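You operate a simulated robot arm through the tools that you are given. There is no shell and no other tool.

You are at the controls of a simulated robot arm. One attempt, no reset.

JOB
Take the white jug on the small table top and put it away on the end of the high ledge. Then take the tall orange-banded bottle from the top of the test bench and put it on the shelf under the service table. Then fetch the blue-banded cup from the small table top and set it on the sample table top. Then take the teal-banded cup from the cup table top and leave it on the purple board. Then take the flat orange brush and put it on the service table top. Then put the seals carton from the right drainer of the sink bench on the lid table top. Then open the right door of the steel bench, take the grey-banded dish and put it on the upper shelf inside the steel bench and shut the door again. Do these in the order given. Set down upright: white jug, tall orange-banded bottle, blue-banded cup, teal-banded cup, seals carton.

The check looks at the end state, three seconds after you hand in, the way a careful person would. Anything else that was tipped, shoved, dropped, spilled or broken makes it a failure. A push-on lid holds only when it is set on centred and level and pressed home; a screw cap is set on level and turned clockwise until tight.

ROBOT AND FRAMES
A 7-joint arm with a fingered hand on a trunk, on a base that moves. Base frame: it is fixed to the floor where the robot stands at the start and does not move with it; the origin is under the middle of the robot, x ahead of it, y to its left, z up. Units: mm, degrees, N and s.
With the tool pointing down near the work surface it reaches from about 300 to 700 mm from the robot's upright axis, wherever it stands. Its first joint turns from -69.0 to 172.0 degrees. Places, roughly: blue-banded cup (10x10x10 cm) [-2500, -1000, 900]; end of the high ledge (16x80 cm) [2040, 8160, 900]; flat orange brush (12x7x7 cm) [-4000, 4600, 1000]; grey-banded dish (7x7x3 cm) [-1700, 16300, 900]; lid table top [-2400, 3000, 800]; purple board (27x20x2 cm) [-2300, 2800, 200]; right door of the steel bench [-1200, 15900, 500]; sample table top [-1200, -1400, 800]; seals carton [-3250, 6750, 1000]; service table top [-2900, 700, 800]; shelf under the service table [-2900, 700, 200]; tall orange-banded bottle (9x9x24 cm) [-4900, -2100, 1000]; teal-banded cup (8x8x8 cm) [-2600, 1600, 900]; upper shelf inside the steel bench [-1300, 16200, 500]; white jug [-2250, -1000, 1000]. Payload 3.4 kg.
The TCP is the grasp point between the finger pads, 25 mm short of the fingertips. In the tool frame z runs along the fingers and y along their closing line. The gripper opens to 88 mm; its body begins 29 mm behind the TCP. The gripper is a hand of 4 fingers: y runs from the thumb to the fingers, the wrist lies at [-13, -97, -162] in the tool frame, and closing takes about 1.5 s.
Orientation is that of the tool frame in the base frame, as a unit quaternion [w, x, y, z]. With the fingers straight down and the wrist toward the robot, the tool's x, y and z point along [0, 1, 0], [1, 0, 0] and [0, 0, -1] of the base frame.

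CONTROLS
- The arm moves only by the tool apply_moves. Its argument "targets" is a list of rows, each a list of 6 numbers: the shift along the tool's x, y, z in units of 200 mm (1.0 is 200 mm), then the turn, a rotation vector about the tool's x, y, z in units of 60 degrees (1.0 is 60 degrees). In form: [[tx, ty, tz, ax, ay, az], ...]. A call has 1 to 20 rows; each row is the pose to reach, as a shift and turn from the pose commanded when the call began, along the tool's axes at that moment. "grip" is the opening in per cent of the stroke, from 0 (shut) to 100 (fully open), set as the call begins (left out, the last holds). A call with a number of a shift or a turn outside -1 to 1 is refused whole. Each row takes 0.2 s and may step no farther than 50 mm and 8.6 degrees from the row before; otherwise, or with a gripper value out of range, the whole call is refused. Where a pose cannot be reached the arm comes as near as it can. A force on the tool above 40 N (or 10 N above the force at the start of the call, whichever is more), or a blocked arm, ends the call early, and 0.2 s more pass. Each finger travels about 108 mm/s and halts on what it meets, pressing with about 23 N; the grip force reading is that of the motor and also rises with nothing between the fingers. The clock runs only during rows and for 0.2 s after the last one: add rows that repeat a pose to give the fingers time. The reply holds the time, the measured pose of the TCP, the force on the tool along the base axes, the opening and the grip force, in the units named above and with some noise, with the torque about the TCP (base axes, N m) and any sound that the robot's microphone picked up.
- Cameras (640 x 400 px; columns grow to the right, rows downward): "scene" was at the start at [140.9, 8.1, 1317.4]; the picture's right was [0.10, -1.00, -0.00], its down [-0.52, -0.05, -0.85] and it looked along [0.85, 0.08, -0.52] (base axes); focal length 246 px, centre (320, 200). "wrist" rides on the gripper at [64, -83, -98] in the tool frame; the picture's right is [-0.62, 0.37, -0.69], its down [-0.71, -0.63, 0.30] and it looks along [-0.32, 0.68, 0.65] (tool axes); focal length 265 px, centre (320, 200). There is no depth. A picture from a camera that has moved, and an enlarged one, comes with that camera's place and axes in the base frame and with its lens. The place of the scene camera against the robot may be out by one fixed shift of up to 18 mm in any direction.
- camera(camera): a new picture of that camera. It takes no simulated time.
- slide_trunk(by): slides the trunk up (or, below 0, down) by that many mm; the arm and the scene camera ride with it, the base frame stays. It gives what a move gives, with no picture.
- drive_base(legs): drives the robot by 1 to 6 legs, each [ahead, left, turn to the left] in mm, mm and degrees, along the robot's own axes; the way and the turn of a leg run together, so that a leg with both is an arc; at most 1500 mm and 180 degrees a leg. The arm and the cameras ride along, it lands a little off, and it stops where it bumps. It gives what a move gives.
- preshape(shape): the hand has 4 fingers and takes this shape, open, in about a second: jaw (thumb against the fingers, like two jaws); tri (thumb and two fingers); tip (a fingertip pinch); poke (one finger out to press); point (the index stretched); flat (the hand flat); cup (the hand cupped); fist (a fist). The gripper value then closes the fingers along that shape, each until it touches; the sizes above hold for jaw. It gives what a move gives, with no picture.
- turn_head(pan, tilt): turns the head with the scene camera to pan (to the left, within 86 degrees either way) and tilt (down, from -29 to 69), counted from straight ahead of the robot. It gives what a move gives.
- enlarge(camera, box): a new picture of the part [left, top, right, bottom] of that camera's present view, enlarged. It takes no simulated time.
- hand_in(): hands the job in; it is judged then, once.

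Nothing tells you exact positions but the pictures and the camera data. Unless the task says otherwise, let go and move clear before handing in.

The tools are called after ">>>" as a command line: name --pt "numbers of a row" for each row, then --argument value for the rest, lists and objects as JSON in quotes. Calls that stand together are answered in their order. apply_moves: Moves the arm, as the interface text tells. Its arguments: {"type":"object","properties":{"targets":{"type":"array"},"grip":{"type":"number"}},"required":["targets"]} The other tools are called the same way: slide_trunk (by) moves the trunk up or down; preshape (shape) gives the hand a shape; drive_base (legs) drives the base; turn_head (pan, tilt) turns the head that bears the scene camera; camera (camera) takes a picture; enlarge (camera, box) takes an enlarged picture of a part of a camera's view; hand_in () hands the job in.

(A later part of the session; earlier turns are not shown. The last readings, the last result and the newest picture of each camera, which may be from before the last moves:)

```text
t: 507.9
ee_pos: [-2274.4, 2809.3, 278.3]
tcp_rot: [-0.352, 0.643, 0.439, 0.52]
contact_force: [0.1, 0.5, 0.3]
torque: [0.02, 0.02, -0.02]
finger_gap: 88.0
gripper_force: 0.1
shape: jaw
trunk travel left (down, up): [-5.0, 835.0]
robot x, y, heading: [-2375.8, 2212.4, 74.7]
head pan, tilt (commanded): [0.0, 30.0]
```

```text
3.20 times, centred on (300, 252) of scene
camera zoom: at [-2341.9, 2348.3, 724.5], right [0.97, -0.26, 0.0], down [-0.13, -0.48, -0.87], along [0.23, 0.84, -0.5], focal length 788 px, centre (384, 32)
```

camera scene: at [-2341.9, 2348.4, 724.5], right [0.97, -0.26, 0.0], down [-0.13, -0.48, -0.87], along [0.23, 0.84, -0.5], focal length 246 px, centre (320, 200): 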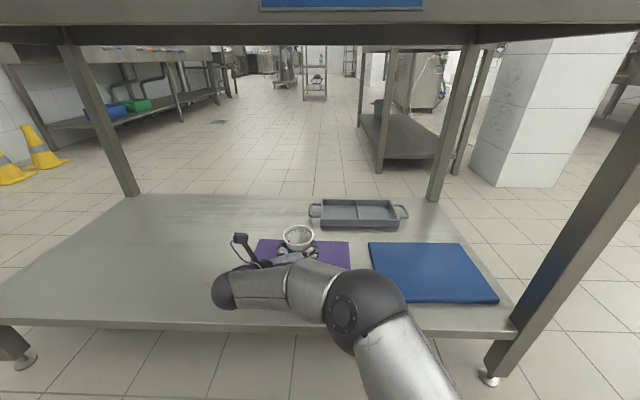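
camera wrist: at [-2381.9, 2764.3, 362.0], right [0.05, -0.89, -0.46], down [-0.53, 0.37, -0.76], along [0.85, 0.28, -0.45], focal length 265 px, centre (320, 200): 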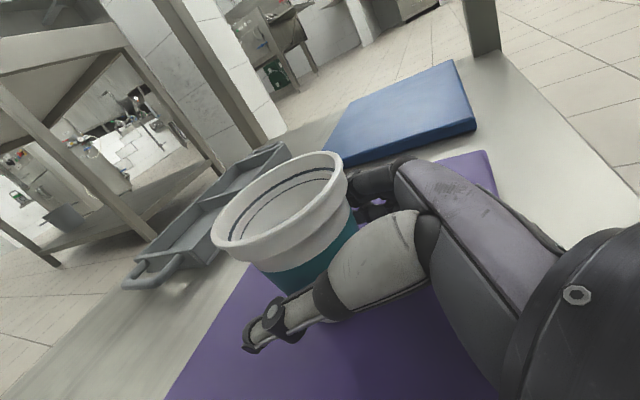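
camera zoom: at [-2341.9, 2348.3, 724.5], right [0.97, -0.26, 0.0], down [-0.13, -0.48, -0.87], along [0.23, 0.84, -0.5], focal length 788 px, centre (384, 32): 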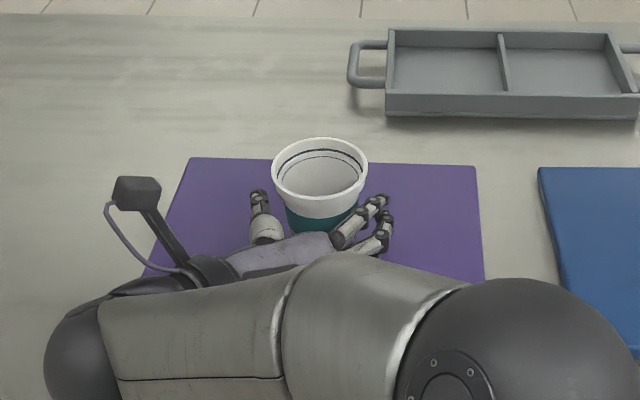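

The teal cup stands on the purple board. I raise the hand 4 mm and retreat straight back.

>>> apply_moves --pt "0.02 0 -0.004 0 0 0" --pt "0.007 0 -0.065 0 0 0" --pt "-0.006 0 -0.13 0 0 0" --pt "-0.03 0 -0.26 0 0 0" --pt "-0.06 0 -0.4 0 0 0" --pt "-0.09 0 -0.55 0 0 0" --pt "-0.12 0 -0.65 0 0 0"

>>> drive_base --legs '[[-200, 0, 0]]'

>>> camera --camera "scene"

>>> enlarge --camera "scene" --box '[220, 170, 420, 295]'

```text
t: 509.5
ee_pos: [-2323.3, 2685.0, 281.5]
tcp_rot: [-0.352, 0.643, 0.439, 0.52]
contact_force: [-0.5, -1.1, 0.9]
torque: [-0.01, -0.03, 0.0]
finger_gap: 87.5
gripper_force: 0.1
shape: jaw
trunk travel left (down, up): [-5.0, 835.0]
robot x, y, heading: [-2383.2, 2216.1, 74.9]
head pan, tilt (commanded): [0.0, 30.0]
```

```text
t: 511.1
ee_pos: [-2372.8, 2494.8, 282.1]
tcp_rot: [-0.352, 0.643, 0.439, 0.52]
contact_force: [0.6, 0.4, 0.6]
torque: [0.01, 0.02, 0.02]
finger_gap: 87.6
gripper_force: 0.0
shape: jaw
trunk travel left (down, up): [-5.0, 835.0]
robot x, y, heading: [-2433.5, 2022.2, 74.9]
head pan, tilt (commanded): [0.0, 30.0]
```

```text
taken
camera scene: at [-2393.1, 2158.0, 724.5], right [0.97, -0.26, 0.0], down [-0.13, -0.48, -0.87], along [0.23, 0.84, -0.5], focal length 246 px, centre (320, 200)
```

scene: 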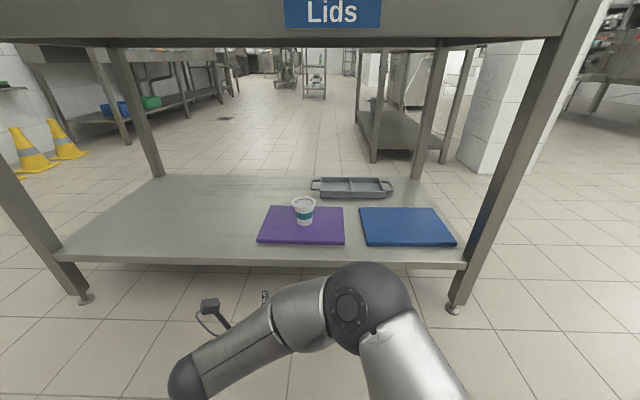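

```text
3.20 times, centred on (320, 232) of scene
camera zoom: at [-2393.1, 2158.0, 724.5], right [0.97, -0.26, 0.0], down [-0.13, -0.48, -0.87], along [0.23, 0.84, -0.5], focal length 788 px, centre (320, 96)
```

zoom: 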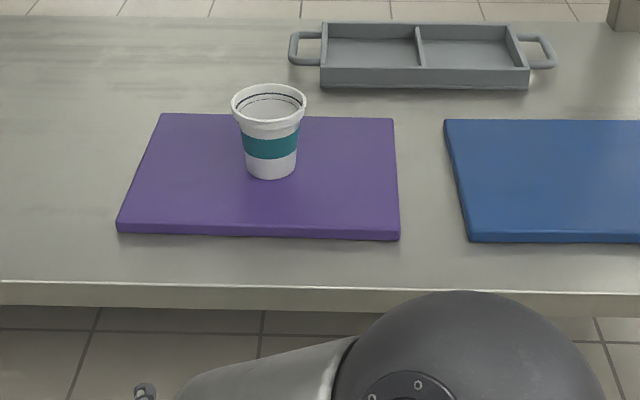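

The teal cup stands upright in the middle of the purple board. Next: the flat orange brush. I raise the trunk and turn the hand back to pointing down.

>>> slide_trunk --by 400

>>> slide_trunk --by 400

>>> apply_moves --pt "0 0 0 0 0.1 0" --pt "0 0 0 0 0.2 0" --pt "0 0 0 0 0.2 0"

>>> apply_moves --pt "0 0 0 0.0722 -0.0722 -0.0722" --pt "0 0 0 0.1443 -0.1443 -0.1443" --pt "0 0 0 0.2165 -0.2165 -0.2165" --pt "0 0 0 0.2887 -0.2887 -0.2887" --pt "0 0 0 0.3608 -0.3608 -0.3608" --pt "0 0 0 0.433 -0.433 -0.433" --pt "0 0 0 0.5052 -0.5052 -0.5052" --pt "0 0 0 0.5774 -0.5774 -0.5774"

>>> apply_moves --pt "0 0 0 0.0722 -0.0722 -0.0722" --pt "0 0 0 0.1443 -0.1443 -0.1443" --pt "0 0 0 0.2165 -0.2165 -0.2165" --pt "0 0 0 0.2887 -0.2887 -0.2887" --pt "0 0 0 0.3608 -0.3608 -0.3608" --pt "0 0 0 0.433 -0.433 -0.433" --pt "0 0 0 0.5052 -0.5052 -0.5052" --pt "0 0 0 0.5774 -0.5774 -0.5774"

```text
t: 515.0
ee_pos: [-2373.8, 2496.2, 681.0]
tcp_rot: [-0.351, 0.644, 0.439, 0.519]
contact_force: [0.5, 0.0, 0.3]
torque: [0.0, 0.01, -0.01]
finger_gap: 87.7
gripper_force: 0.0
shape: jaw
trunk travel left (down, up): [-405.0, 435.0]
robot x, y, heading: [-2432.0, 2021.8, 75.0]
head pan, tilt (commanded): [0.0, 30.0]
```

```text
t: 518.8
ee_pos: [-2372.6, 2496.5, 1081.4]
tcp_rot: [-0.352, 0.643, 0.439, 0.519]
contact_force: [-0.2, 0.5, -0.3]
torque: [-0.01, 0.0, -0.01]
finger_gap: 87.9
gripper_force: 0.0
shape: jaw
trunk travel left (down, up): [-805.0, 35.0]
robot x, y, heading: [-2431.7, 2024.6, 75.0]
head pan, tilt (commanded): [0.0, 30.0]
```

```text
t: 519.6
ee_pos: [-2364.3, 2498.3, 1085.5]
tcp_rot: [-0.396, 0.587, 0.399, 0.583]
contact_force: [0.4, 1.0, -0.1]
torque: [-0.01, -0.03, -0.03]
finger_gap: 87.5
gripper_force: 0.1
shape: jaw
out of reach, approached as far as the arm can: row 2, 3
trunk travel left (down, up): [-805.0, 35.0]
robot x, y, heading: [-2428.0, 2021.7, 74.9]
head pan, tilt (commanded): [0.0, 30.0]
```

```text
t: 521.4
ee_pos: [-2363.4, 2496.9, 1084.9]
tcp_rot: [-0.226, 0.446, 0.798, 0.336]
contact_force: [-0.3, 0.7, 0.7]
torque: [-0.01, 0.02, 0.0]
finger_gap: 87.6
gripper_force: 0.0
shape: jaw
trunk travel left (down, up): [-805.0, 35.0]
robot x, y, heading: [-2429.1, 2019.7, 75.1]
head pan, tilt (commanded): [0.0, 30.0]
```

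```text
t: 523.2
ee_pos: [-2363.8, 2497.9, 1084.9]
tcp_rot: [0.0, 0.188, 0.982, -0.003]
contact_force: [0.5, 0.3, -0.6]
torque: [0.0, 0.02, -0.04]
finger_gap: 87.9
gripper_force: 0.0
shape: jaw
trunk travel left (down, up): [-805.0, 35.0]
robot x, y, heading: [-2430.3, 2021.4, 74.8]
head pan, tilt (commanded): [0.0, 30.0]
```

Hand is pointing down again. I drive left along the corridor, past the lid table, and up to the brush shelf.

>>> apply_moves --pt "0 -0.2 -0.15 0 0 0" --pt "0 -0.4 -0.3 0 0 0" --pt "0 -0.5 -0.45 0 0 0"

>>> drive_base --legs '[[0, 1250, 0], [1100, 200, 0], [968, 106, 0]]'

>>> turn_head --pan 70 --tilt 20

>>> camera --camera "scene"

```text
t: 524.0
ee_pos: [-2402.3, 2407.6, 1174.4]
tcp_rot: [0.002, 0.187, 0.982, -0.002]
contact_force: [0.1, 0.5, -1.0]
torque: [0.04, -0.03, -0.04]
finger_gap: 87.9
gripper_force: 0.1
shape: jaw
trunk travel left (down, up): [-805.0, 35.0]
robot x, y, heading: [-2428.3, 2023.9, 75.0]
head pan, tilt (commanded): [0.0, 30.0]
```

```text
t: 540.3
ee_pos: [-3252.5, 4828.5, 1174.2]
tcp_rot: [0.001, 0.2, 0.98, -0.004]
contact_force: [-0.1, -0.1, -0.5]
torque: [0.02, -0.03, -0.02]
finger_gap: 87.9
gripper_force: 0.1
shape: jaw
trunk travel left (down, up): [-805.0, 35.0]
robot x, y, heading: [-3292.3, 4445.5, 73.4]
head pan, tilt (commanded): [0.0, 30.0]
```

```text
t: 541.7
ee_pos: [-3253.0, 4827.8, 1175.7]
tcp_rot: [0.001, 0.2, 0.98, -0.003]
contact_force: [-0.3, -0.4, 0.0]
torque: [0.0, 0.02, 0.03]
finger_gap: 87.8
gripper_force: 0.0
shape: jaw
trunk travel left (down, up): [-805.0, 35.0]
robot x, y, heading: [-3293.2, 4445.5, 73.4]
head pan, tilt (commanded): [70.0, 20.0]
```

```text
taken
camera scene: at [-3350.4, 4547.8, 1540.6], right [0.6, 0.8, 0.0], down [0.27, -0.2, -0.94], along [-0.75, 0.56, -0.34], focal length 246 px, centre (320, 200)
```

scene: 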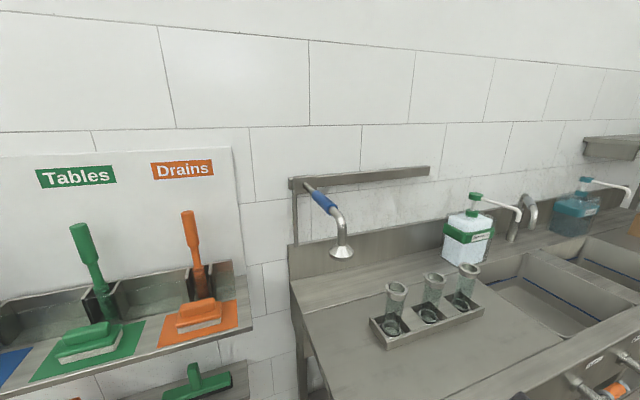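

I see the flat orange brush on its orange mat, in front of the long-handled brush. I turn to face the wall and measure.

>>> drive_base --legs '[[0, 0, 92]]'

>>> turn_head --pan 0 --tilt 32

>>> camera --camera "scene"

>>> camera --camera "wrist"

```text
t: 546.0
ee_pos: [-3676.8, 4461.4, 1174.8]
tcp_rot: [0.003, -0.575, 0.818, -0.001]
contact_force: [0.5, -0.5, -0.2]
torque: [0.03, -0.01, 0.02]
finger_gap: 87.5
gripper_force: 0.0
shape: jaw
trunk travel left (down, up): [-805.0, 35.0]
robot x, y, heading: [-3294.0, 4442.0, 166.8]
head pan, tilt (commanded): [70.0, 20.0]
```

```text
t: 547.4
ee_pos: [-3677.1, 4460.3, 1175.9]
tcp_rot: [0.004, -0.575, 0.818, -0.001]
contact_force: [0.0, -1.3, -0.3]
torque: [0.0, -0.03, 0.02]
finger_gap: 87.6
gripper_force: 0.1
shape: jaw
trunk travel left (down, up): [-805.0, 35.0]
robot x, y, heading: [-3293.7, 4448.2, 166.4]
head pan, tilt (commanded): [0.0, 32.0]
```

```text
taken
camera scene: at [-3426.0, 4476.3, 1521.4], right [0.23, 0.97, 0.0], down [0.52, -0.12, -0.85], along [-0.83, 0.19, -0.53], focal length 246 px, centre (320, 200)
```

scene: 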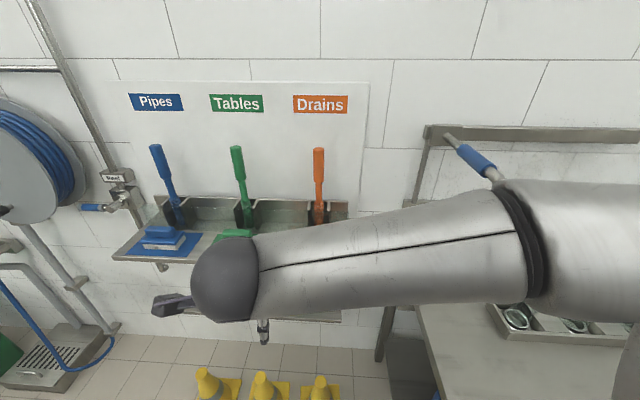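

```text
taken
camera wrist: at [-3620.0, 4372.9, 1274.5], right [-0.14, 0.71, 0.69], down [0.84, 0.46, -0.3], along [-0.53, 0.54, -0.66], focal length 265 px, centre (320, 200)
```

wrist: 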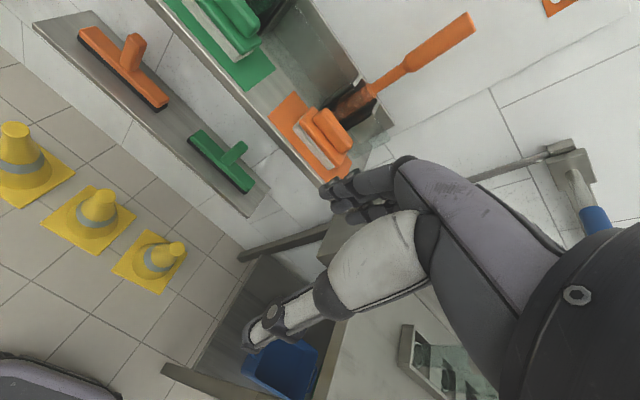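

>>> enlarge --camera "wrist" --box '[240, 60, 400, 200]'

```text
2.86 times, centred on (320, 130) of wrist
camera zoom: at [-3620.0, 4372.9, 1274.5], right [-0.14, 0.71, 0.69], down [0.84, 0.46, -0.3], along [-0.53, 0.54, -0.66], focal length 758 px, centre (320, 400)
```

zoom: 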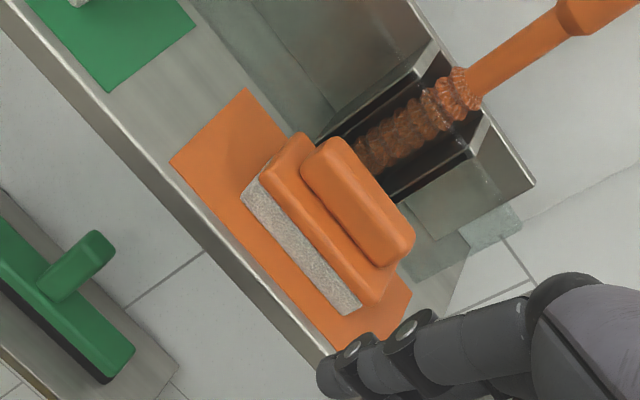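

The brush has a grip bar on top and a metal holder close behind it. I lower the arm out of the camera's way to see the gap behind the bar.

>>> apply_moves --pt "0 -0.05 0.2 0 0 0" --pt "0 -0.1 0.4 0 0 0" --pt "0 -0.15 0.6 0 0 0" --pt "0 -0.2 0.8 0 0 0" --pt "0 -0.2 1.0 0 0 0"

>>> turn_head --pan 0 --tilt 30

>>> camera --camera "scene"

>>> enlarge --camera "scene" --box '[220, 130, 420, 270]'

```text
t: 548.6
ee_pos: [-3640.5, 4446.7, 974.8]
tcp_rot: [0.004, -0.575, 0.818, -0.002]
contact_force: [0.5, 0.7, -0.9]
torque: [0.04, 0.01, -0.02]
finger_gap: 87.8
gripper_force: 0.0
shape: jaw
trunk travel left (down, up): [-805.0, 35.0]
robot x, y, heading: [-3291.3, 4444.5, 166.9]
head pan, tilt (commanded): [0.0, 32.0]
```

```text
t: 549.2
ee_pos: [-3639.8, 4447.6, 974.1]
tcp_rot: [0.003, -0.575, 0.818, -0.001]
contact_force: [1.0, -0.3, -0.2]
torque: [0.02, 0.04, 0.02]
finger_gap: 87.7
gripper_force: 0.1
shape: jaw
trunk travel left (down, up): [-805.0, 35.0]
robot x, y, heading: [-3293.5, 4447.3, 167.0]
head pan, tilt (commanded): [0.0, 30.0]
```

```text
taken
camera scene: at [-3426.7, 4476.6, 1524.5], right [0.23, 0.97, 0.0], down [0.49, -0.12, -0.87], along [-0.84, 0.2, -0.5], focal length 246 px, centre (320, 200)
```

scene: 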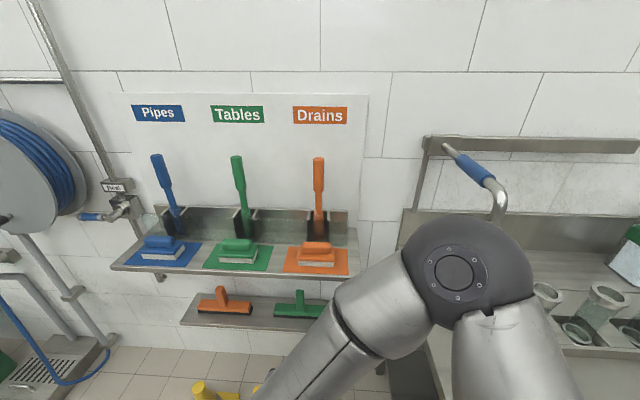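

```text
2.86 times, centred on (320, 200) of scene
camera zoom: at [-3426.7, 4476.6, 1524.5], right [0.23, 0.97, 0.0], down [0.49, -0.12, -0.87], along [-0.84, 0.2, -0.5], focal length 703 px, centre (320, 200)
```

zoom: 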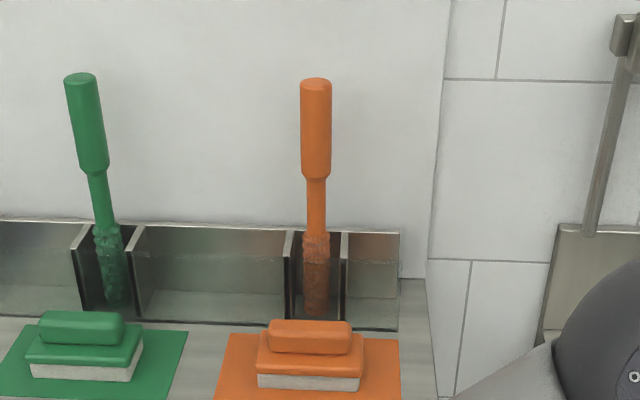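

There is about 80–90 mm from the bar center to the panel behind, enough for open fingers. I raise the hand and move the base 100 mm closer.

>>> apply_moves --pt "0 0 -0.2 0 0 0" --pt "0 0 -0.4 0 0 0" --pt "0 0 -0.6 0 0 0" --pt "0 0 -0.7 0 0 0"

>>> drive_base --legs '[[100, 0, 0]]'

```text
t: 550.2
ee_pos: [-3641.1, 4449.2, 1114.7]
tcp_rot: [0.003, -0.575, 0.818, -0.001]
contact_force: [-0.1, 0.0, 0.0]
torque: [0.03, 0.0, 0.03]
finger_gap: 87.7
gripper_force: 0.0
shape: jaw
trunk travel left (down, up): [-805.0, 35.0]
robot x, y, heading: [-3290.6, 4443.1, 166.6]
head pan, tilt (commanded): [0.0, 30.0]
```

```text
t: 551.4
ee_pos: [-3738.5, 4471.0, 1113.6]
tcp_rot: [0.003, -0.578, 0.816, -0.001]
contact_force: [-0.7, 0.0, -0.6]
torque: [-0.01, 0.02, 0.01]
finger_gap: 87.7
gripper_force: 0.0
shape: jaw
trunk travel left (down, up): [-805.0, 35.0]
robot x, y, heading: [-3388.5, 4467.0, 167.0]
head pan, tilt (commanded): [0.0, 30.0]
```

>>> apply_moves --pt "-0.025 0.2 0 0 0 0" --pt "-0.05 0.4 0 0 0 0" --pt "-0.08 0.6 0 0 0 0" --pt "-0.11 0.8 0 0 0 0" --pt "-0.14 1.0 0 0 0 0" --pt "-0.14 1.0 0 0 0 0"

>>> camera --camera "wrist"

>>> camera --camera "scene"

```text
t: 552.8
ee_pos: [-3920.8, 4566.2, 1110.5]
tcp_rot: [0.002, -0.577, 0.817, -0.001]
contact_force: [0.7, -0.9, -0.1]
torque: [-0.03, 0.03, 0.03]
finger_gap: 87.7
gripper_force: 0.0
shape: jaw
trunk travel left (down, up): [-805.0, 35.0]
robot x, y, heading: [-3388.7, 4468.1, 166.7]
head pan, tilt (commanded): [0.0, 30.0]
```

```text
taken
camera wrist: at [-3863.4, 4478.4, 1210.2], right [-0.14, 0.71, 0.69], down [0.83, 0.46, -0.3], along [-0.53, 0.54, -0.66], focal length 265 px, centre (320, 200)
```

wrist: 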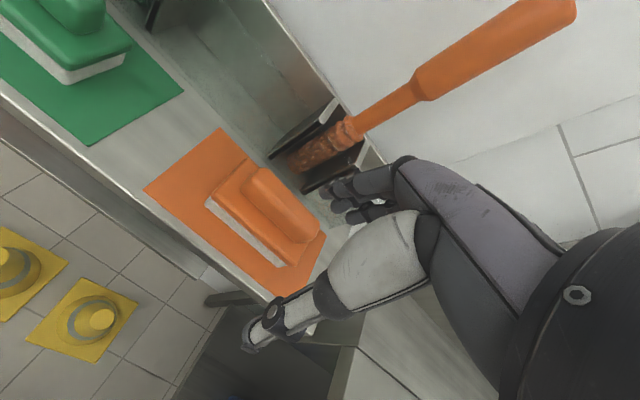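

```text
taken
camera scene: at [-3523.2, 4498.3, 1524.6], right [0.23, 0.97, 0.0], down [0.49, -0.11, -0.87], along [-0.84, 0.2, -0.5], focal length 246 px, centre (320, 200)
```

scene: 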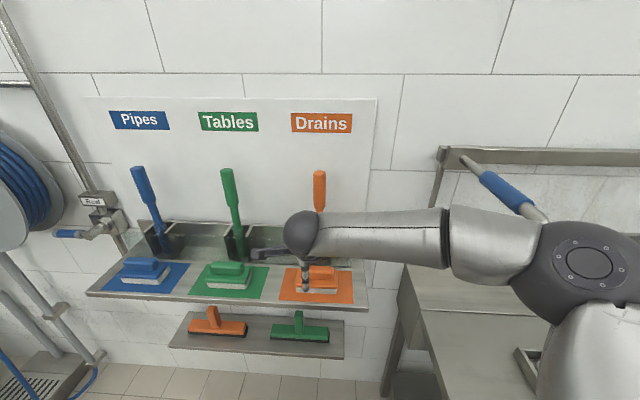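

The bar center is about 70 mm ahead of the TCP and laterally aligned. I move over it.

>>> apply_moves --pt "0 0.17 0 0 0 0" --pt "0 0.345 0 0 0 0" --pt "0 0.345 0 0 0 0"

>>> camera --camera "wrist"

>>> camera --camera "scene"

```text
t: 553.6
ee_pos: [-3984.3, 4588.2, 1112.2]
tcp_rot: [0.004, -0.578, 0.816, -0.001]
contact_force: [0.1, 0.3, 0.1]
torque: [0.01, 0.0, -0.01]
finger_gap: 87.5
gripper_force: 0.1
shape: jaw
trunk travel left (down, up): [-805.0, 35.0]
robot x, y, heading: [-3388.9, 4468.1, 166.7]
head pan, tilt (commanded): [0.0, 30.0]
```

```text
taken
camera wrist: at [-3926.2, 4500.0, 1211.7], right [-0.14, 0.71, 0.69], down [0.83, 0.46, -0.3], along [-0.53, 0.53, -0.66], focal length 265 px, centre (320, 200)
```

wrist: 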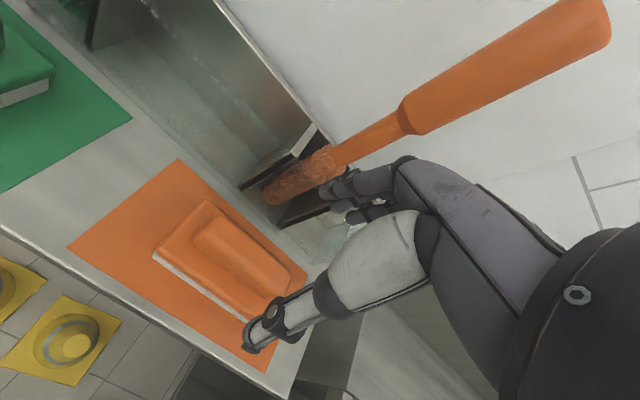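

```text
taken
camera scene: at [-3523.2, 4498.8, 1524.6], right [0.23, 0.97, 0.0], down [0.49, -0.11, -0.87], along [-0.84, 0.2, -0.5], focal length 246 px, centre (320, 200)
```

scene: 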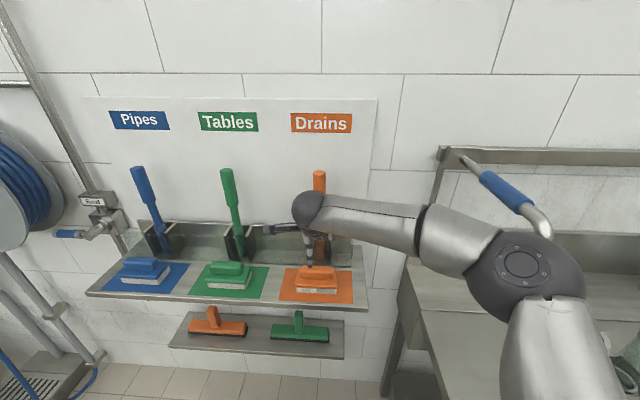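

The bar is right under the TCP. Descending to the bar.

>>> apply_moves --pt "0 0 0.15 0 0 0" --pt "0 0 0.3 0 0 0" --pt "0 0 0.4 0 0 0" --pt "0 0 0.45 0 0 0" --pt "0 0 0.45 0 0 0"

>>> camera --camera "wrist"

>>> enlarge --camera "scene" --box '[220, 190, 420, 330]'

```text
t: 554.8
ee_pos: [-3982.0, 4589.7, 1021.1]
tcp_rot: [0.003, -0.577, 0.817, -0.002]
contact_force: [-1.4, 0.0, 0.3]
torque: [0.01, -0.02, 0.03]
finger_gap: 87.6
gripper_force: 0.0
shape: jaw
trunk travel left (down, up): [-805.0, 35.0]
robot x, y, heading: [-3385.7, 4468.1, 167.0]
head pan, tilt (commanded): [0.0, 30.0]
```

```text
taken
camera wrist: at [-3925.1, 4499.8, 1121.6], right [-0.14, 0.71, 0.69], down [0.83, 0.46, -0.3], along [-0.53, 0.54, -0.66], focal length 265 px, centre (320, 200)
```

wrist: 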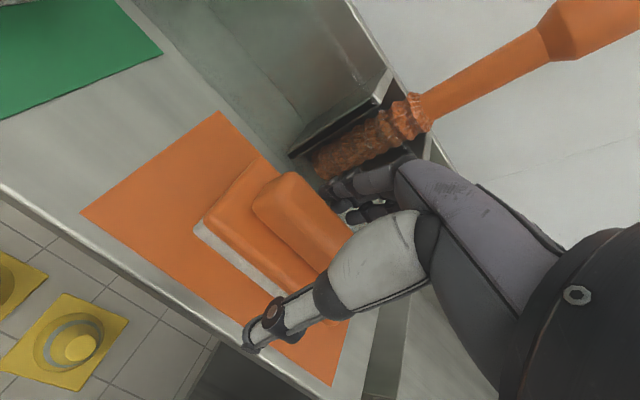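

```text
2.86 times, centred on (320, 260) of scene
camera zoom: at [-3524.0, 4498.7, 1524.5], right [0.23, 0.97, 0.0], down [0.49, -0.11, -0.87], along [-0.84, 0.2, -0.5], focal length 703 px, centre (320, 29)
```

zoom: 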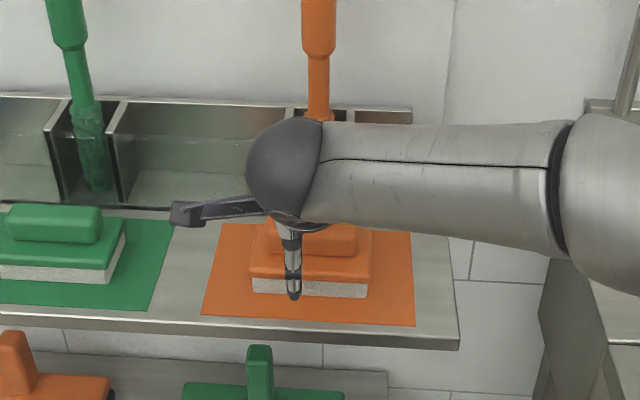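

Good height. I shift 7 mm so the brush is balanced between thumb and fingers, then close on the bar.

>>> apply_moves --pt "-0.035 0 0.01 0 0 0" --pt "-0.035 0 0.015 0 0 0"

>>> apply_moves --pt "0 0 0 0 0 0" --pt "0 0 0 0 0 0" --pt "0 0 0 0 0 0" --pt "0 0 0 0 0 0" --pt "0 0 0 0 0 0" --pt "0 0 0 0 0 0" --pt "0 0 0 0 0 0" --grip 0

>>> camera --camera "wrist"

>>> enlarge --camera "scene" --box '[220, 190, 420, 330]'

```text
t: 555.4
ee_pos: [-3979.7, 4594.0, 1018.5]
tcp_rot: [0.003, -0.577, 0.817, -0.001]
contact_force: [0.2, 0.2, 0.1]
torque: [0.0, -0.01, 0.01]
finger_gap: 87.9
gripper_force: 0.1
shape: jaw
trunk travel left (down, up): [-805.0, 35.0]
robot x, y, heading: [-3387.4, 4472.0, 167.0]
head pan, tilt (commanded): [0.0, 30.0]
```

```text
t: 557.0
ee_pos: [-3980.7, 4595.4, 1017.9]
tcp_rot: [0.004, -0.577, 0.817, -0.001]
contact_force: [-0.2, 0.6, -1.0]
torque: [0.03, 0.02, 0.0]
finger_gap: 22.5
gripper_force: 23.4
shape: jaw
trunk travel left (down, up): [-805.0, 35.0]
robot x, y, heading: [-3389.5, 4467.6, 166.9]
head pan, tilt (commanded): [0.0, 30.0]
```

```text
taken
camera wrist: at [-3923.0, 4506.4, 1118.4], right [-0.14, 0.71, 0.69], down [0.83, 0.46, -0.3], along [-0.53, 0.54, -0.66], focal length 265 px, centre (320, 200)
```

wrist: 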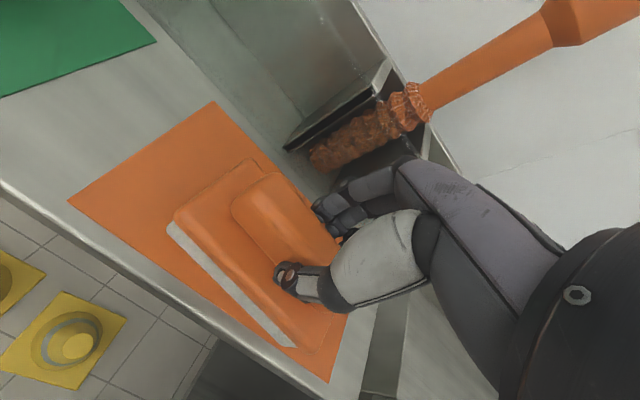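

```text
2.86 times, centred on (320, 260) of scene
camera zoom: at [-3524.4, 4498.8, 1524.5], right [0.23, 0.97, 0.0], down [0.49, -0.11, -0.87], along [-0.84, 0.2, -0.5], focal length 703 px, centre (320, 29)
```

zoom: 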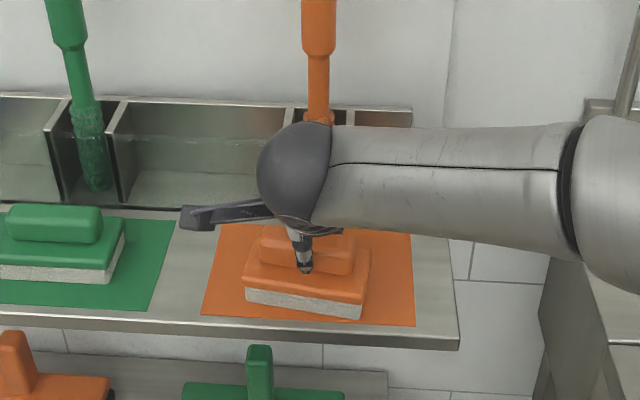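

The bar is gripped. Lifting.

>>> apply_moves --pt "0 0 -0.1 0 0 0" --pt "0 0 -0.2 0 0 0" --pt "0 0 -0.3 0 0 0" --pt "0 0 -0.4 0 0 0" --pt "0 0 -0.4 0 0 0"

>>> camera --camera "wrist"

>>> enlarge --camera "scene" --box '[220, 190, 420, 330]'

```text
t: 558.2
ee_pos: [-3980.7, 4593.0, 1099.4]
tcp_rot: [0.003, -0.577, 0.817, -0.001]
contact_force: [0.4, -0.3, -1.5]
torque: [0.0, -0.02, -0.01]
finger_gap: 22.7
gripper_force: 23.1
shape: jaw
trunk travel left (down, up): [-805.0, 35.0]
robot x, y, heading: [-3388.7, 4468.7, 166.7]
head pan, tilt (commanded): [0.0, 30.0]
```

```text
taken
camera wrist: at [-3922.4, 4506.1, 1199.3], right [-0.14, 0.71, 0.69], down [0.83, 0.46, -0.3], along [-0.53, 0.53, -0.66], focal length 265 px, centre (320, 200)
```

wrist: 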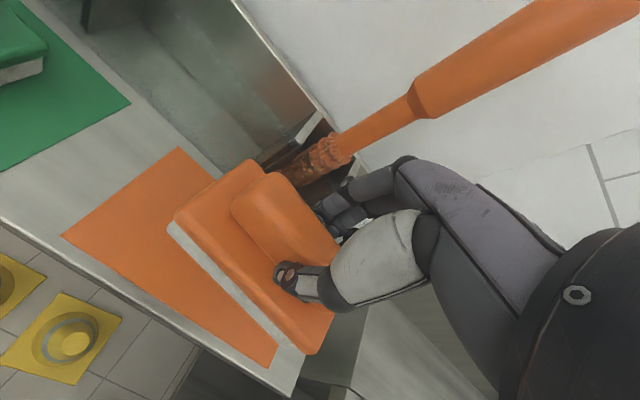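

```text
2.86 times, centred on (320, 260) of scene
camera zoom: at [-3524.7, 4499.0, 1524.4], right [0.23, 0.97, 0.0], down [0.49, -0.11, -0.87], along [-0.84, 0.2, -0.5], focal length 703 px, centre (320, 29)
```

zoom: 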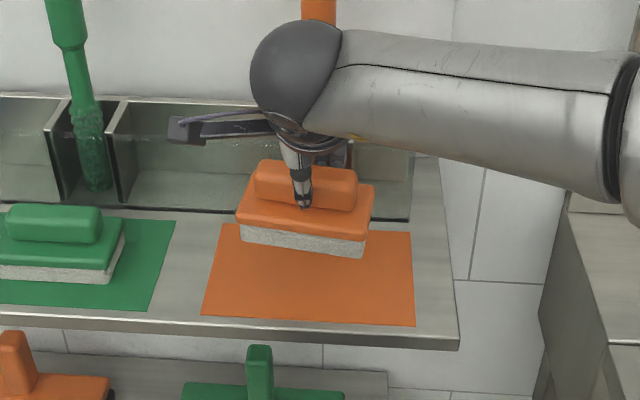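

The brush is held. I pull it back from the wall and back away, then drive around to the service table's front.

>>> apply_moves --pt "0 -0.2 -0.1 0 0 0" --pt "0 -0.4 -0.2 0 0 0" --pt "0 -0.6 -0.3 0 0 0" --pt "0 -0.8 -0.4 0 0 0" --pt "0 -1.0 -0.4 0 0 0"

>>> drive_base --legs '[[-200, 0, 0], [0, 0, 88]]'

>>> turn_head --pan 0 --tilt 25

>>> camera --camera "scene"

```text
t: 559.4
ee_pos: [-3787.8, 4525.3, 1184.5]
tcp_rot: [0.002, -0.577, 0.817, -0.001]
contact_force: [0.3, 0.1, -1.2]
torque: [-0.02, 0.03, 0.05]
finger_gap: 22.4
gripper_force: 23.3
shape: jaw
trunk travel left (down, up): [-805.0, 35.0]
robot x, y, heading: [-3387.3, 4469.0, 167.0]
head pan, tilt (commanded): [0.0, 30.0]
```

```text
t: 564.8
ee_pos: [-3252.6, 4019.8, 1184.6]
tcp_rot: [-0.003, 0.985, -0.172, -0.001]
contact_force: [0.2, -0.1, -1.4]
torque: [-0.02, 0.02, -0.01]
finger_gap: 22.8
gripper_force: 22.9
shape: jaw
trunk travel left (down, up): [-805.0, 35.0]
robot x, y, heading: [-3190.2, 4422.1, -103.2]
head pan, tilt (commanded): [0.0, 30.0]
```

```text
t: 565.5
ee_pos: [-3252.6, 4021.3, 1183.2]
tcp_rot: [-0.003, 0.985, -0.172, -0.002]
contact_force: [-0.4, 0.0, -2.0]
torque: [-0.03, -0.02, 0.02]
finger_gap: 22.0
gripper_force: 22.9
shape: jaw
trunk travel left (down, up): [-805.0, 35.0]
robot x, y, heading: [-3189.5, 4424.6, -103.4]
head pan, tilt (commanded): [0.0, 25.0]
```

```text
taken
camera scene: at [-3223.0, 4283.0, 1532.4], right [-0.97, 0.23, 0.0], down [0.1, 0.41, -0.91], along [-0.21, -0.88, -0.42], focal length 246 px, centre (320, 200)
```

scene: 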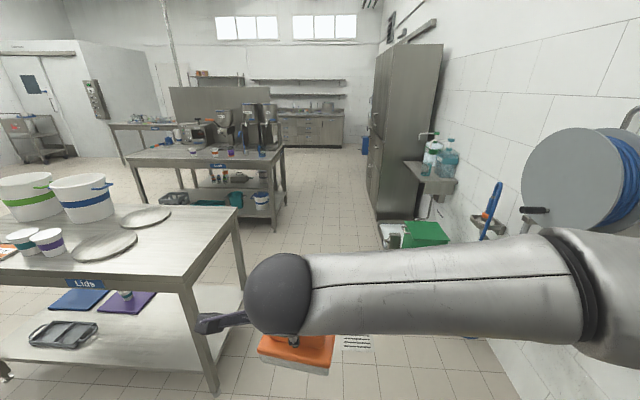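

>>> drive_base --legs '[[1290, -136, 0], [1341, -20, 0], [1322, 58, 0], [757, 489, 0]]'

>>> camera --camera "scene"

```text
t: 589.0
ee_pos: [-3909.6, -686.9, 1183.6]
tcp_rot: [-0.003, 0.985, -0.174, -0.001]
contact_force: [0.3, -0.1, -1.1]
torque: [0.0, 0.01, -0.01]
finger_gap: 22.5
gripper_force: 22.3
shape: jaw
trunk travel left (down, up): [-805.0, 35.0]
robot x, y, heading: [-3849.4, -284.9, -103.3]
head pan, tilt (commanded): [0.0, 25.0]
```

```text
taken
camera scene: at [-3879.9, -424.3, 1532.4], right [-0.97, 0.23, 0.0], down [0.1, 0.41, -0.91], along [-0.21, -0.88, -0.42], focal length 246 px, centre (320, 200)
```

scene: 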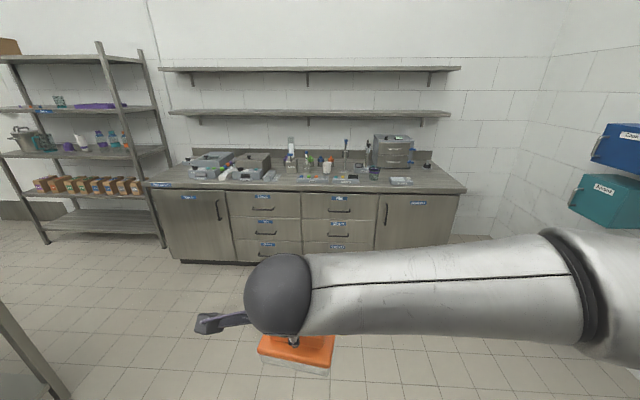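

>>> drive_base --legs '[[0, 0, 178.5], [259, -1141, 0]]'

>>> turn_head --pan 0 --tilt 35

>>> camera --camera "scene"

>>> camera --camera "wrist"

```text
t: 602.2
ee_pos: [-2595.7, 63.7, 1183.2]
tcp_rot: [0.001, 0.191, 0.981, -0.003]
contact_force: [-0.5, 0.8, -1.1]
torque: [-0.02, 0.0, 0.0]
finger_gap: 21.9
gripper_force: 22.5
shape: jaw
trunk travel left (down, up): [-805.0, 35.0]
robot x, y, heading: [-2673.0, -332.9, 74.1]
head pan, tilt (commanded): [0.0, 25.0]
```

```text
t: 603.0
ee_pos: [-2595.5, 64.9, 1183.1]
tcp_rot: [0.001, 0.192, 0.981, -0.003]
contact_force: [0.4, -0.7, -1.5]
torque: [0.02, 0.03, -0.01]
finger_gap: 22.1
gripper_force: 22.5
shape: jaw
trunk travel left (down, up): [-805.0, 35.0]
robot x, y, heading: [-2673.6, -334.8, 74.4]
head pan, tilt (commanded): [0.0, 35.0]
```

```text
taken
camera scene: at [-2633.1, -202.1, 1516.7], right [0.96, -0.27, 0.0], down [-0.15, -0.55, -0.82], along [0.22, 0.79, -0.57], focal length 246 px, centre (320, 200)
```

scene: 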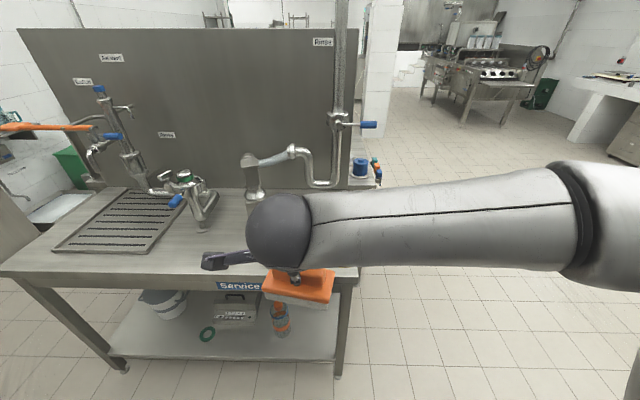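

```text
taken
camera wrist: at [-2685.4, 12.0, 1282.9], right [0.71, 0.11, 0.69], down [0.43, -0.85, -0.3], along [0.56, 0.51, -0.66], focal length 265 px, centre (320, 200)
```

wrist: 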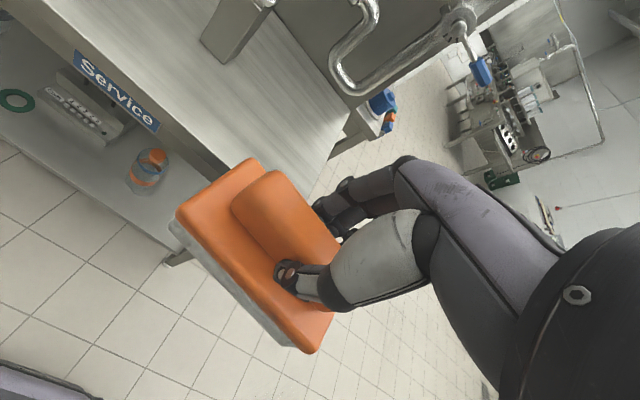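

The front-right part of the service table top is free (target ≈[-2615, 483]). I move closer and extend over the table.

>>> drive_base --legs '[[230, 131, 0]]'

>>> apply_moves --pt "0 0.2 0 0 0 0" --pt "0 0.4 0 0 0 0" --pt "0 0.6 0 0 0 0" --pt "0 0.8 0 0 0 0" --pt "0 0.8 0.2 0 0 0" --pt "0 0.8 0.4 0 0 0" --pt "0 0.8 0.6 0 0 0" --pt "0 0.8 0.6 0 0 0"

>>> camera --camera "scene"

>>> camera --camera "wrist"

```text
t: 604.9
ee_pos: [-2658.0, 325.4, 1182.7]
tcp_rot: [0.002, 0.19, 0.982, -0.002]
contact_force: [-0.3, -0.1, -1.2]
torque: [-0.04, -0.03, -0.01]
finger_gap: 22.2
gripper_force: 23.0
shape: jaw
trunk travel left (down, up): [-805.0, 35.0]
robot x, y, heading: [-2735.5, -73.2, 74.7]
head pan, tilt (commanded): [0.0, 35.0]
```

```text
t: 606.7
ee_pos: [-2598.2, 470.4, 1063.2]
tcp_rot: [0.002, 0.189, 0.982, -0.003]
contact_force: [0.5, -0.2, -1.2]
torque: [0.04, 0.0, -0.03]
finger_gap: 22.2
gripper_force: 22.9
shape: jaw
trunk travel left (down, up): [-805.0, 35.0]
robot x, y, heading: [-2734.8, -69.7, 74.4]
head pan, tilt (commanded): [0.0, 35.0]
```

```text
taken
camera scene: at [-2695.9, 58.6, 1516.7], right [0.96, -0.27, 0.0], down [-0.15, -0.55, -0.82], along [0.22, 0.79, -0.57], focal length 246 px, centre (320, 200)
```

scene: 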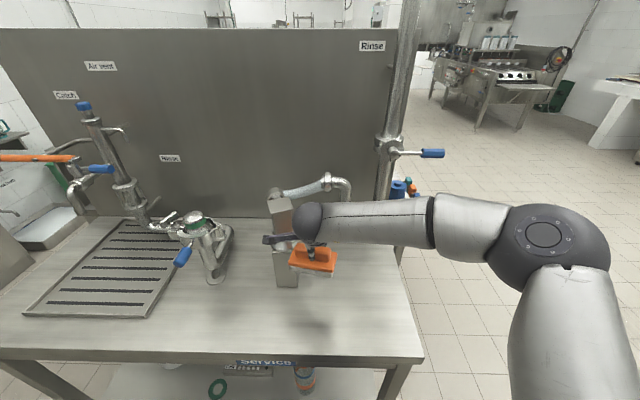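

```text
taken
camera wrist: at [-2688.8, 418.6, 1162.1], right [0.71, 0.11, 0.69], down [0.43, -0.85, -0.3], along [0.56, 0.51, -0.66], focal length 265 px, centre (320, 200)
```

wrist: 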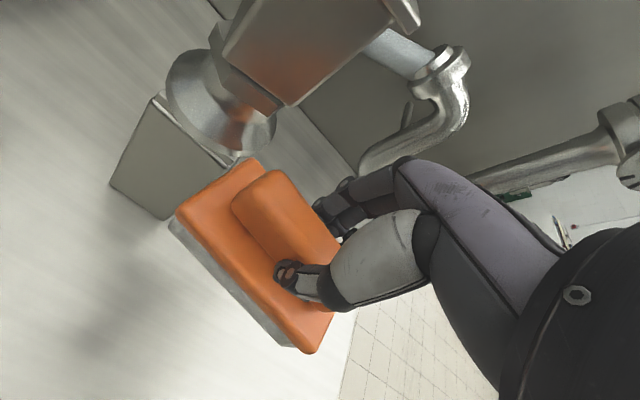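

A tall rinse post stands right beside the brush on the left. I move 100 mm to the right, away from it, before lowering.

>>> apply_moves --pt "-0.2 0 0 0 0 0" --pt "-0.4 -0.02 0 0 0 0" --pt "-0.52 -0.04 0 0 0 0" --pt "-0.52 -0.04 0 0 0 0"

>>> camera --camera "scene"

>>> camera --camera "wrist"

```text
t: 607.7
ee_pos: [-2502.7, 425.8, 1061.6]
tcp_rot: [0.001, 0.19, 0.982, -0.003]
contact_force: [-0.3, -0.4, -2.1]
torque: [-0.05, 0.03, 0.01]
finger_gap: 22.1
gripper_force: 22.6
shape: jaw
trunk travel left (down, up): [-805.0, 35.0]
robot x, y, heading: [-2733.8, -69.6, 74.6]
head pan, tilt (commanded): [0.0, 35.0]
```

```text
taken
camera scene: at [-2696.2, 59.6, 1516.6], right [0.96, -0.27, 0.0], down [-0.15, -0.55, -0.82], along [0.22, 0.79, -0.57], focal length 246 px, centre (320, 200)
```

scene: 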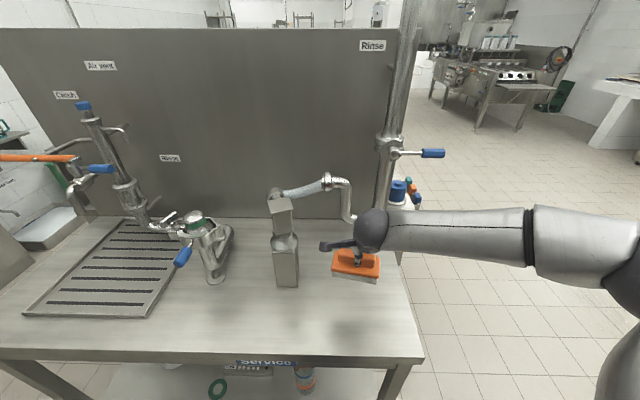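

```text
taken
camera wrist: at [-2591.9, 374.2, 1161.6], right [0.71, 0.11, 0.69], down [0.43, -0.85, -0.3], along [0.56, 0.51, -0.66], focal length 265 px, centre (320, 200)
```

wrist: 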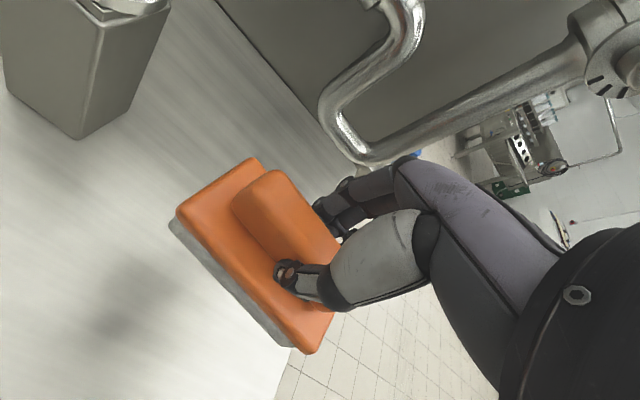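

Clear now, and well inside the table top. Lowering.

>>> apply_moves --pt "0 0 0.2 0 0 0" --pt "0 0 0.4 0 0 0" --pt "0 0 0.55 0 0 0" --pt "0 0 0.6 0 0 0" --pt "0 0 0.6 0 0 0"

>>> apply_moves --pt "0 0 0.02 0 0 0" --pt "0 0 0.04 0 0 0" --pt "0 0 0.05 0 0 0"

>>> camera --camera "wrist"

```text
t: 608.9
ee_pos: [-2504.8, 425.9, 941.0]
tcp_rot: [0.001, 0.192, 0.981, -0.002]
contact_force: [0.3, -0.8, -2.5]
torque: [-0.04, 0.01, -0.02]
finger_gap: 22.2
gripper_force: 22.8
shape: jaw
trunk travel left (down, up): [-805.0, 35.0]
robot x, y, heading: [-2735.7, -70.2, 74.4]
head pan, tilt (commanded): [0.0, 35.0]
```

```text
t: 609.7
ee_pos: [-2504.1, 426.1, 933.4]
tcp_rot: [0.002, 0.191, 0.982, -0.003]
contact_force: [-0.6, -0.6, -1.8]
torque: [0.02, 0.02, -0.01]
finger_gap: 22.3
gripper_force: 23.0
shape: jaw
trunk travel left (down, up): [-805.0, 35.0]
robot x, y, heading: [-2736.2, -73.3, 74.2]
head pan, tilt (commanded): [0.0, 35.0]
```

```text
taken
camera wrist: at [-2595.2, 373.7, 1032.2], right [0.71, 0.11, 0.69], down [0.43, -0.85, -0.3], along [0.56, 0.51, -0.66], focal length 265 px, centre (320, 200)
```

wrist: 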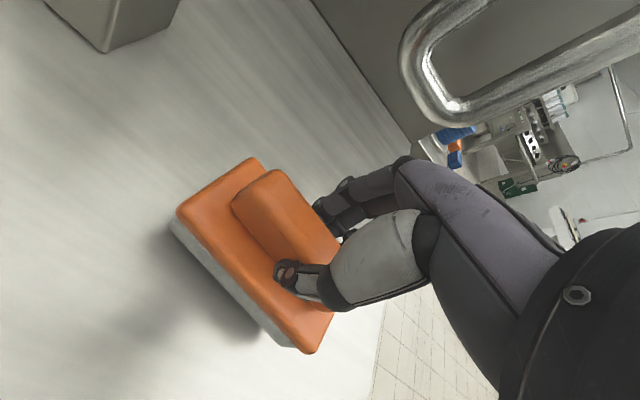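

>>> apply_moves --pt "0 0 0.02 0 0 0" --pt "0 0 0.04 0 0 0" --pt "0 0 0.04 0 0 0"

>>> apply_moves --pt "0 0 0.015 0 0 0" --pt "0 0 0.03 0 0 0" --pt "0 0 0.03 0 0 0"

```text
t: 610.5
ee_pos: [-2505.4, 425.4, 924.5]
tcp_rot: [0.002, 0.192, 0.981, -0.002]
contact_force: [-0.8, -0.4, -0.8]
torque: [0.02, 0.0, 0.01]
finger_gap: 21.9
gripper_force: 22.9
shape: jaw
trunk travel left (down, up): [-805.0, 35.0]
robot x, y, heading: [-2733.3, -77.5, 74.9]
head pan, tilt (commanded): [0.0, 35.0]
```

```text
t: 611.3
ee_pos: [-2504.8, 425.0, 918.5]
tcp_rot: [0.001, 0.191, 0.982, -0.003]
contact_force: [0.7, -0.4, -1.7]
torque: [0.02, 0.0, -0.02]
finger_gap: 22.0
gripper_force: 23.2
shape: jaw
trunk travel left (down, up): [-805.0, 35.0]
robot x, y, heading: [-2731.2, -76.1, 74.5]
head pan, tilt (commanded): [0.0, 35.0]
```

>>> apply_moves --pt "0 0 0.015 0 0 0" --pt "0 0 0.03 0 0 0" --pt "0 0 0.03 0 0 0"

>>> apply_moves --pt "0 0 0.015 0 0 0" --pt "0 0 0.03 0 0 0" --pt "0 0 0.03 0 0 0"

>>> camera --camera "wrist"

```text
t: 612.1
ee_pos: [-2504.4, 424.6, 916.4]
tcp_rot: [0.002, 0.191, 0.982, 0.001]
contact_force: [-0.2, 2.0, 20.5]
torque: [0.05, -0.05, 0.02]
finger_gap: 23.1
gripper_force: 22.6
shape: jaw
trunk travel left (down, up): [-805.0, 35.0]
robot x, y, heading: [-2732.4, -72.1, 74.5]
head pan, tilt (commanded): [0.0, 35.0]
```

```text
t: 612.7
ee_pos: [-2505.1, 425.7, 914.7]
tcp_rot: [0.001, 0.192, 0.981, 0.006]
contact_force: [-0.5, -6.3, 24.1]
torque: [-0.23, 0.07, 0.02]
finger_gap: 25.1
gripper_force: 24.0
shape: jaw
trunk travel left (down, up): [-805.0, 35.0]
robot x, y, heading: [-2733.0, -74.4, 74.3]
head pan, tilt (commanded): [0.0, 35.0]
stopped in row 3: the force on the tool passed its limit at 41 N (the readings are from after the stop); the commanded pose is now the measured one
```

```text
taken
camera wrist: at [-2595.1, 372.6, 1013.6], right [0.71, 0.1, 0.7], down [0.43, -0.85, -0.31], along [0.56, 0.52, -0.65], focal length 265 px, centre (320, 200)
```

wrist: 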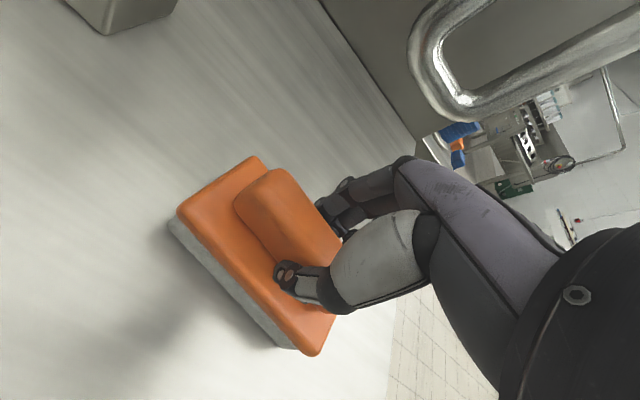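

The brush is on the table. I ease up and release.

>>> apply_moves --pt "0 0 -0.015 0 0 0" --pt "0 0 -0.015 0 0 0"

>>> apply_moves --pt "0 0 0 0 0 0" --pt "0 0 0 0 0 0" --pt "0 0 0 0 0 0" --pt "0 0 0 0 0 0" --pt "0 0 0 0 0 0" --pt "0 0 0 0 0 0" --grip 100

>>> apply_moves --pt "0 0 -0.1 0 0 0" --pt "0 0 -0.3 0 0 0" --pt "0 0 -0.5 0 0 0" --pt "0 -0.1 -0.7 0 0 0" --pt "0 -0.3 -0.9 0 0 0" --pt "0 -0.5 -1.0 0 0 0"

>>> camera --camera "scene"

```text
t: 613.3
ee_pos: [-2504.7, 427.5, 916.7]
tcp_rot: [0.002, 0.192, 0.981, 0.003]
contact_force: [-0.9, -3.2, 13.2]
torque: [-0.12, 0.08, -0.02]
finger_gap: 25.0
gripper_force: 22.9
shape: jaw
trunk travel left (down, up): [-805.0, 35.0]
robot x, y, heading: [-2735.0, -74.9, 74.4]
head pan, tilt (commanded): [0.0, 35.0]
```

```text
t: 614.7
ee_pos: [-2503.3, 428.5, 915.1]
tcp_rot: [0.001, 0.191, 0.981, 0.001]
contact_force: [0.7, 0.2, -0.3]
torque: [-0.01, 0.0, -0.02]
finger_gap: 87.4
gripper_force: 0.0
shape: jaw
trunk travel left (down, up): [-805.0, 35.0]
robot x, y, heading: [-2735.1, -73.6, 74.2]
head pan, tilt (commanded): [0.0, 35.0]
```

```text
refused: row 5 steps farther than a row can; nothing moved
```

```text
taken
camera scene: at [-2695.9, 59.2, 1516.7], right [0.96, -0.27, 0.0], down [-0.15, -0.55, -0.82], along [0.22, 0.79, -0.57], focal length 246 px, centre (320, 200)
```

scene: 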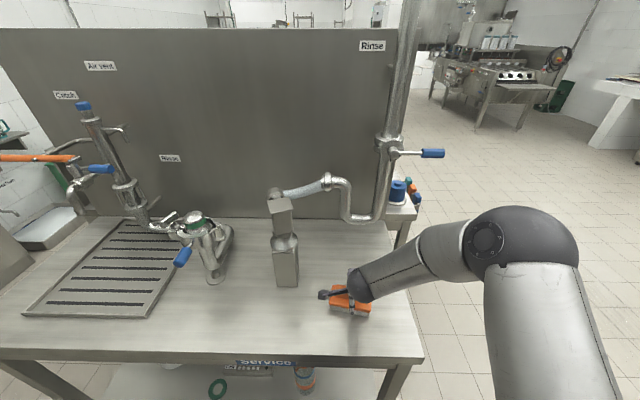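

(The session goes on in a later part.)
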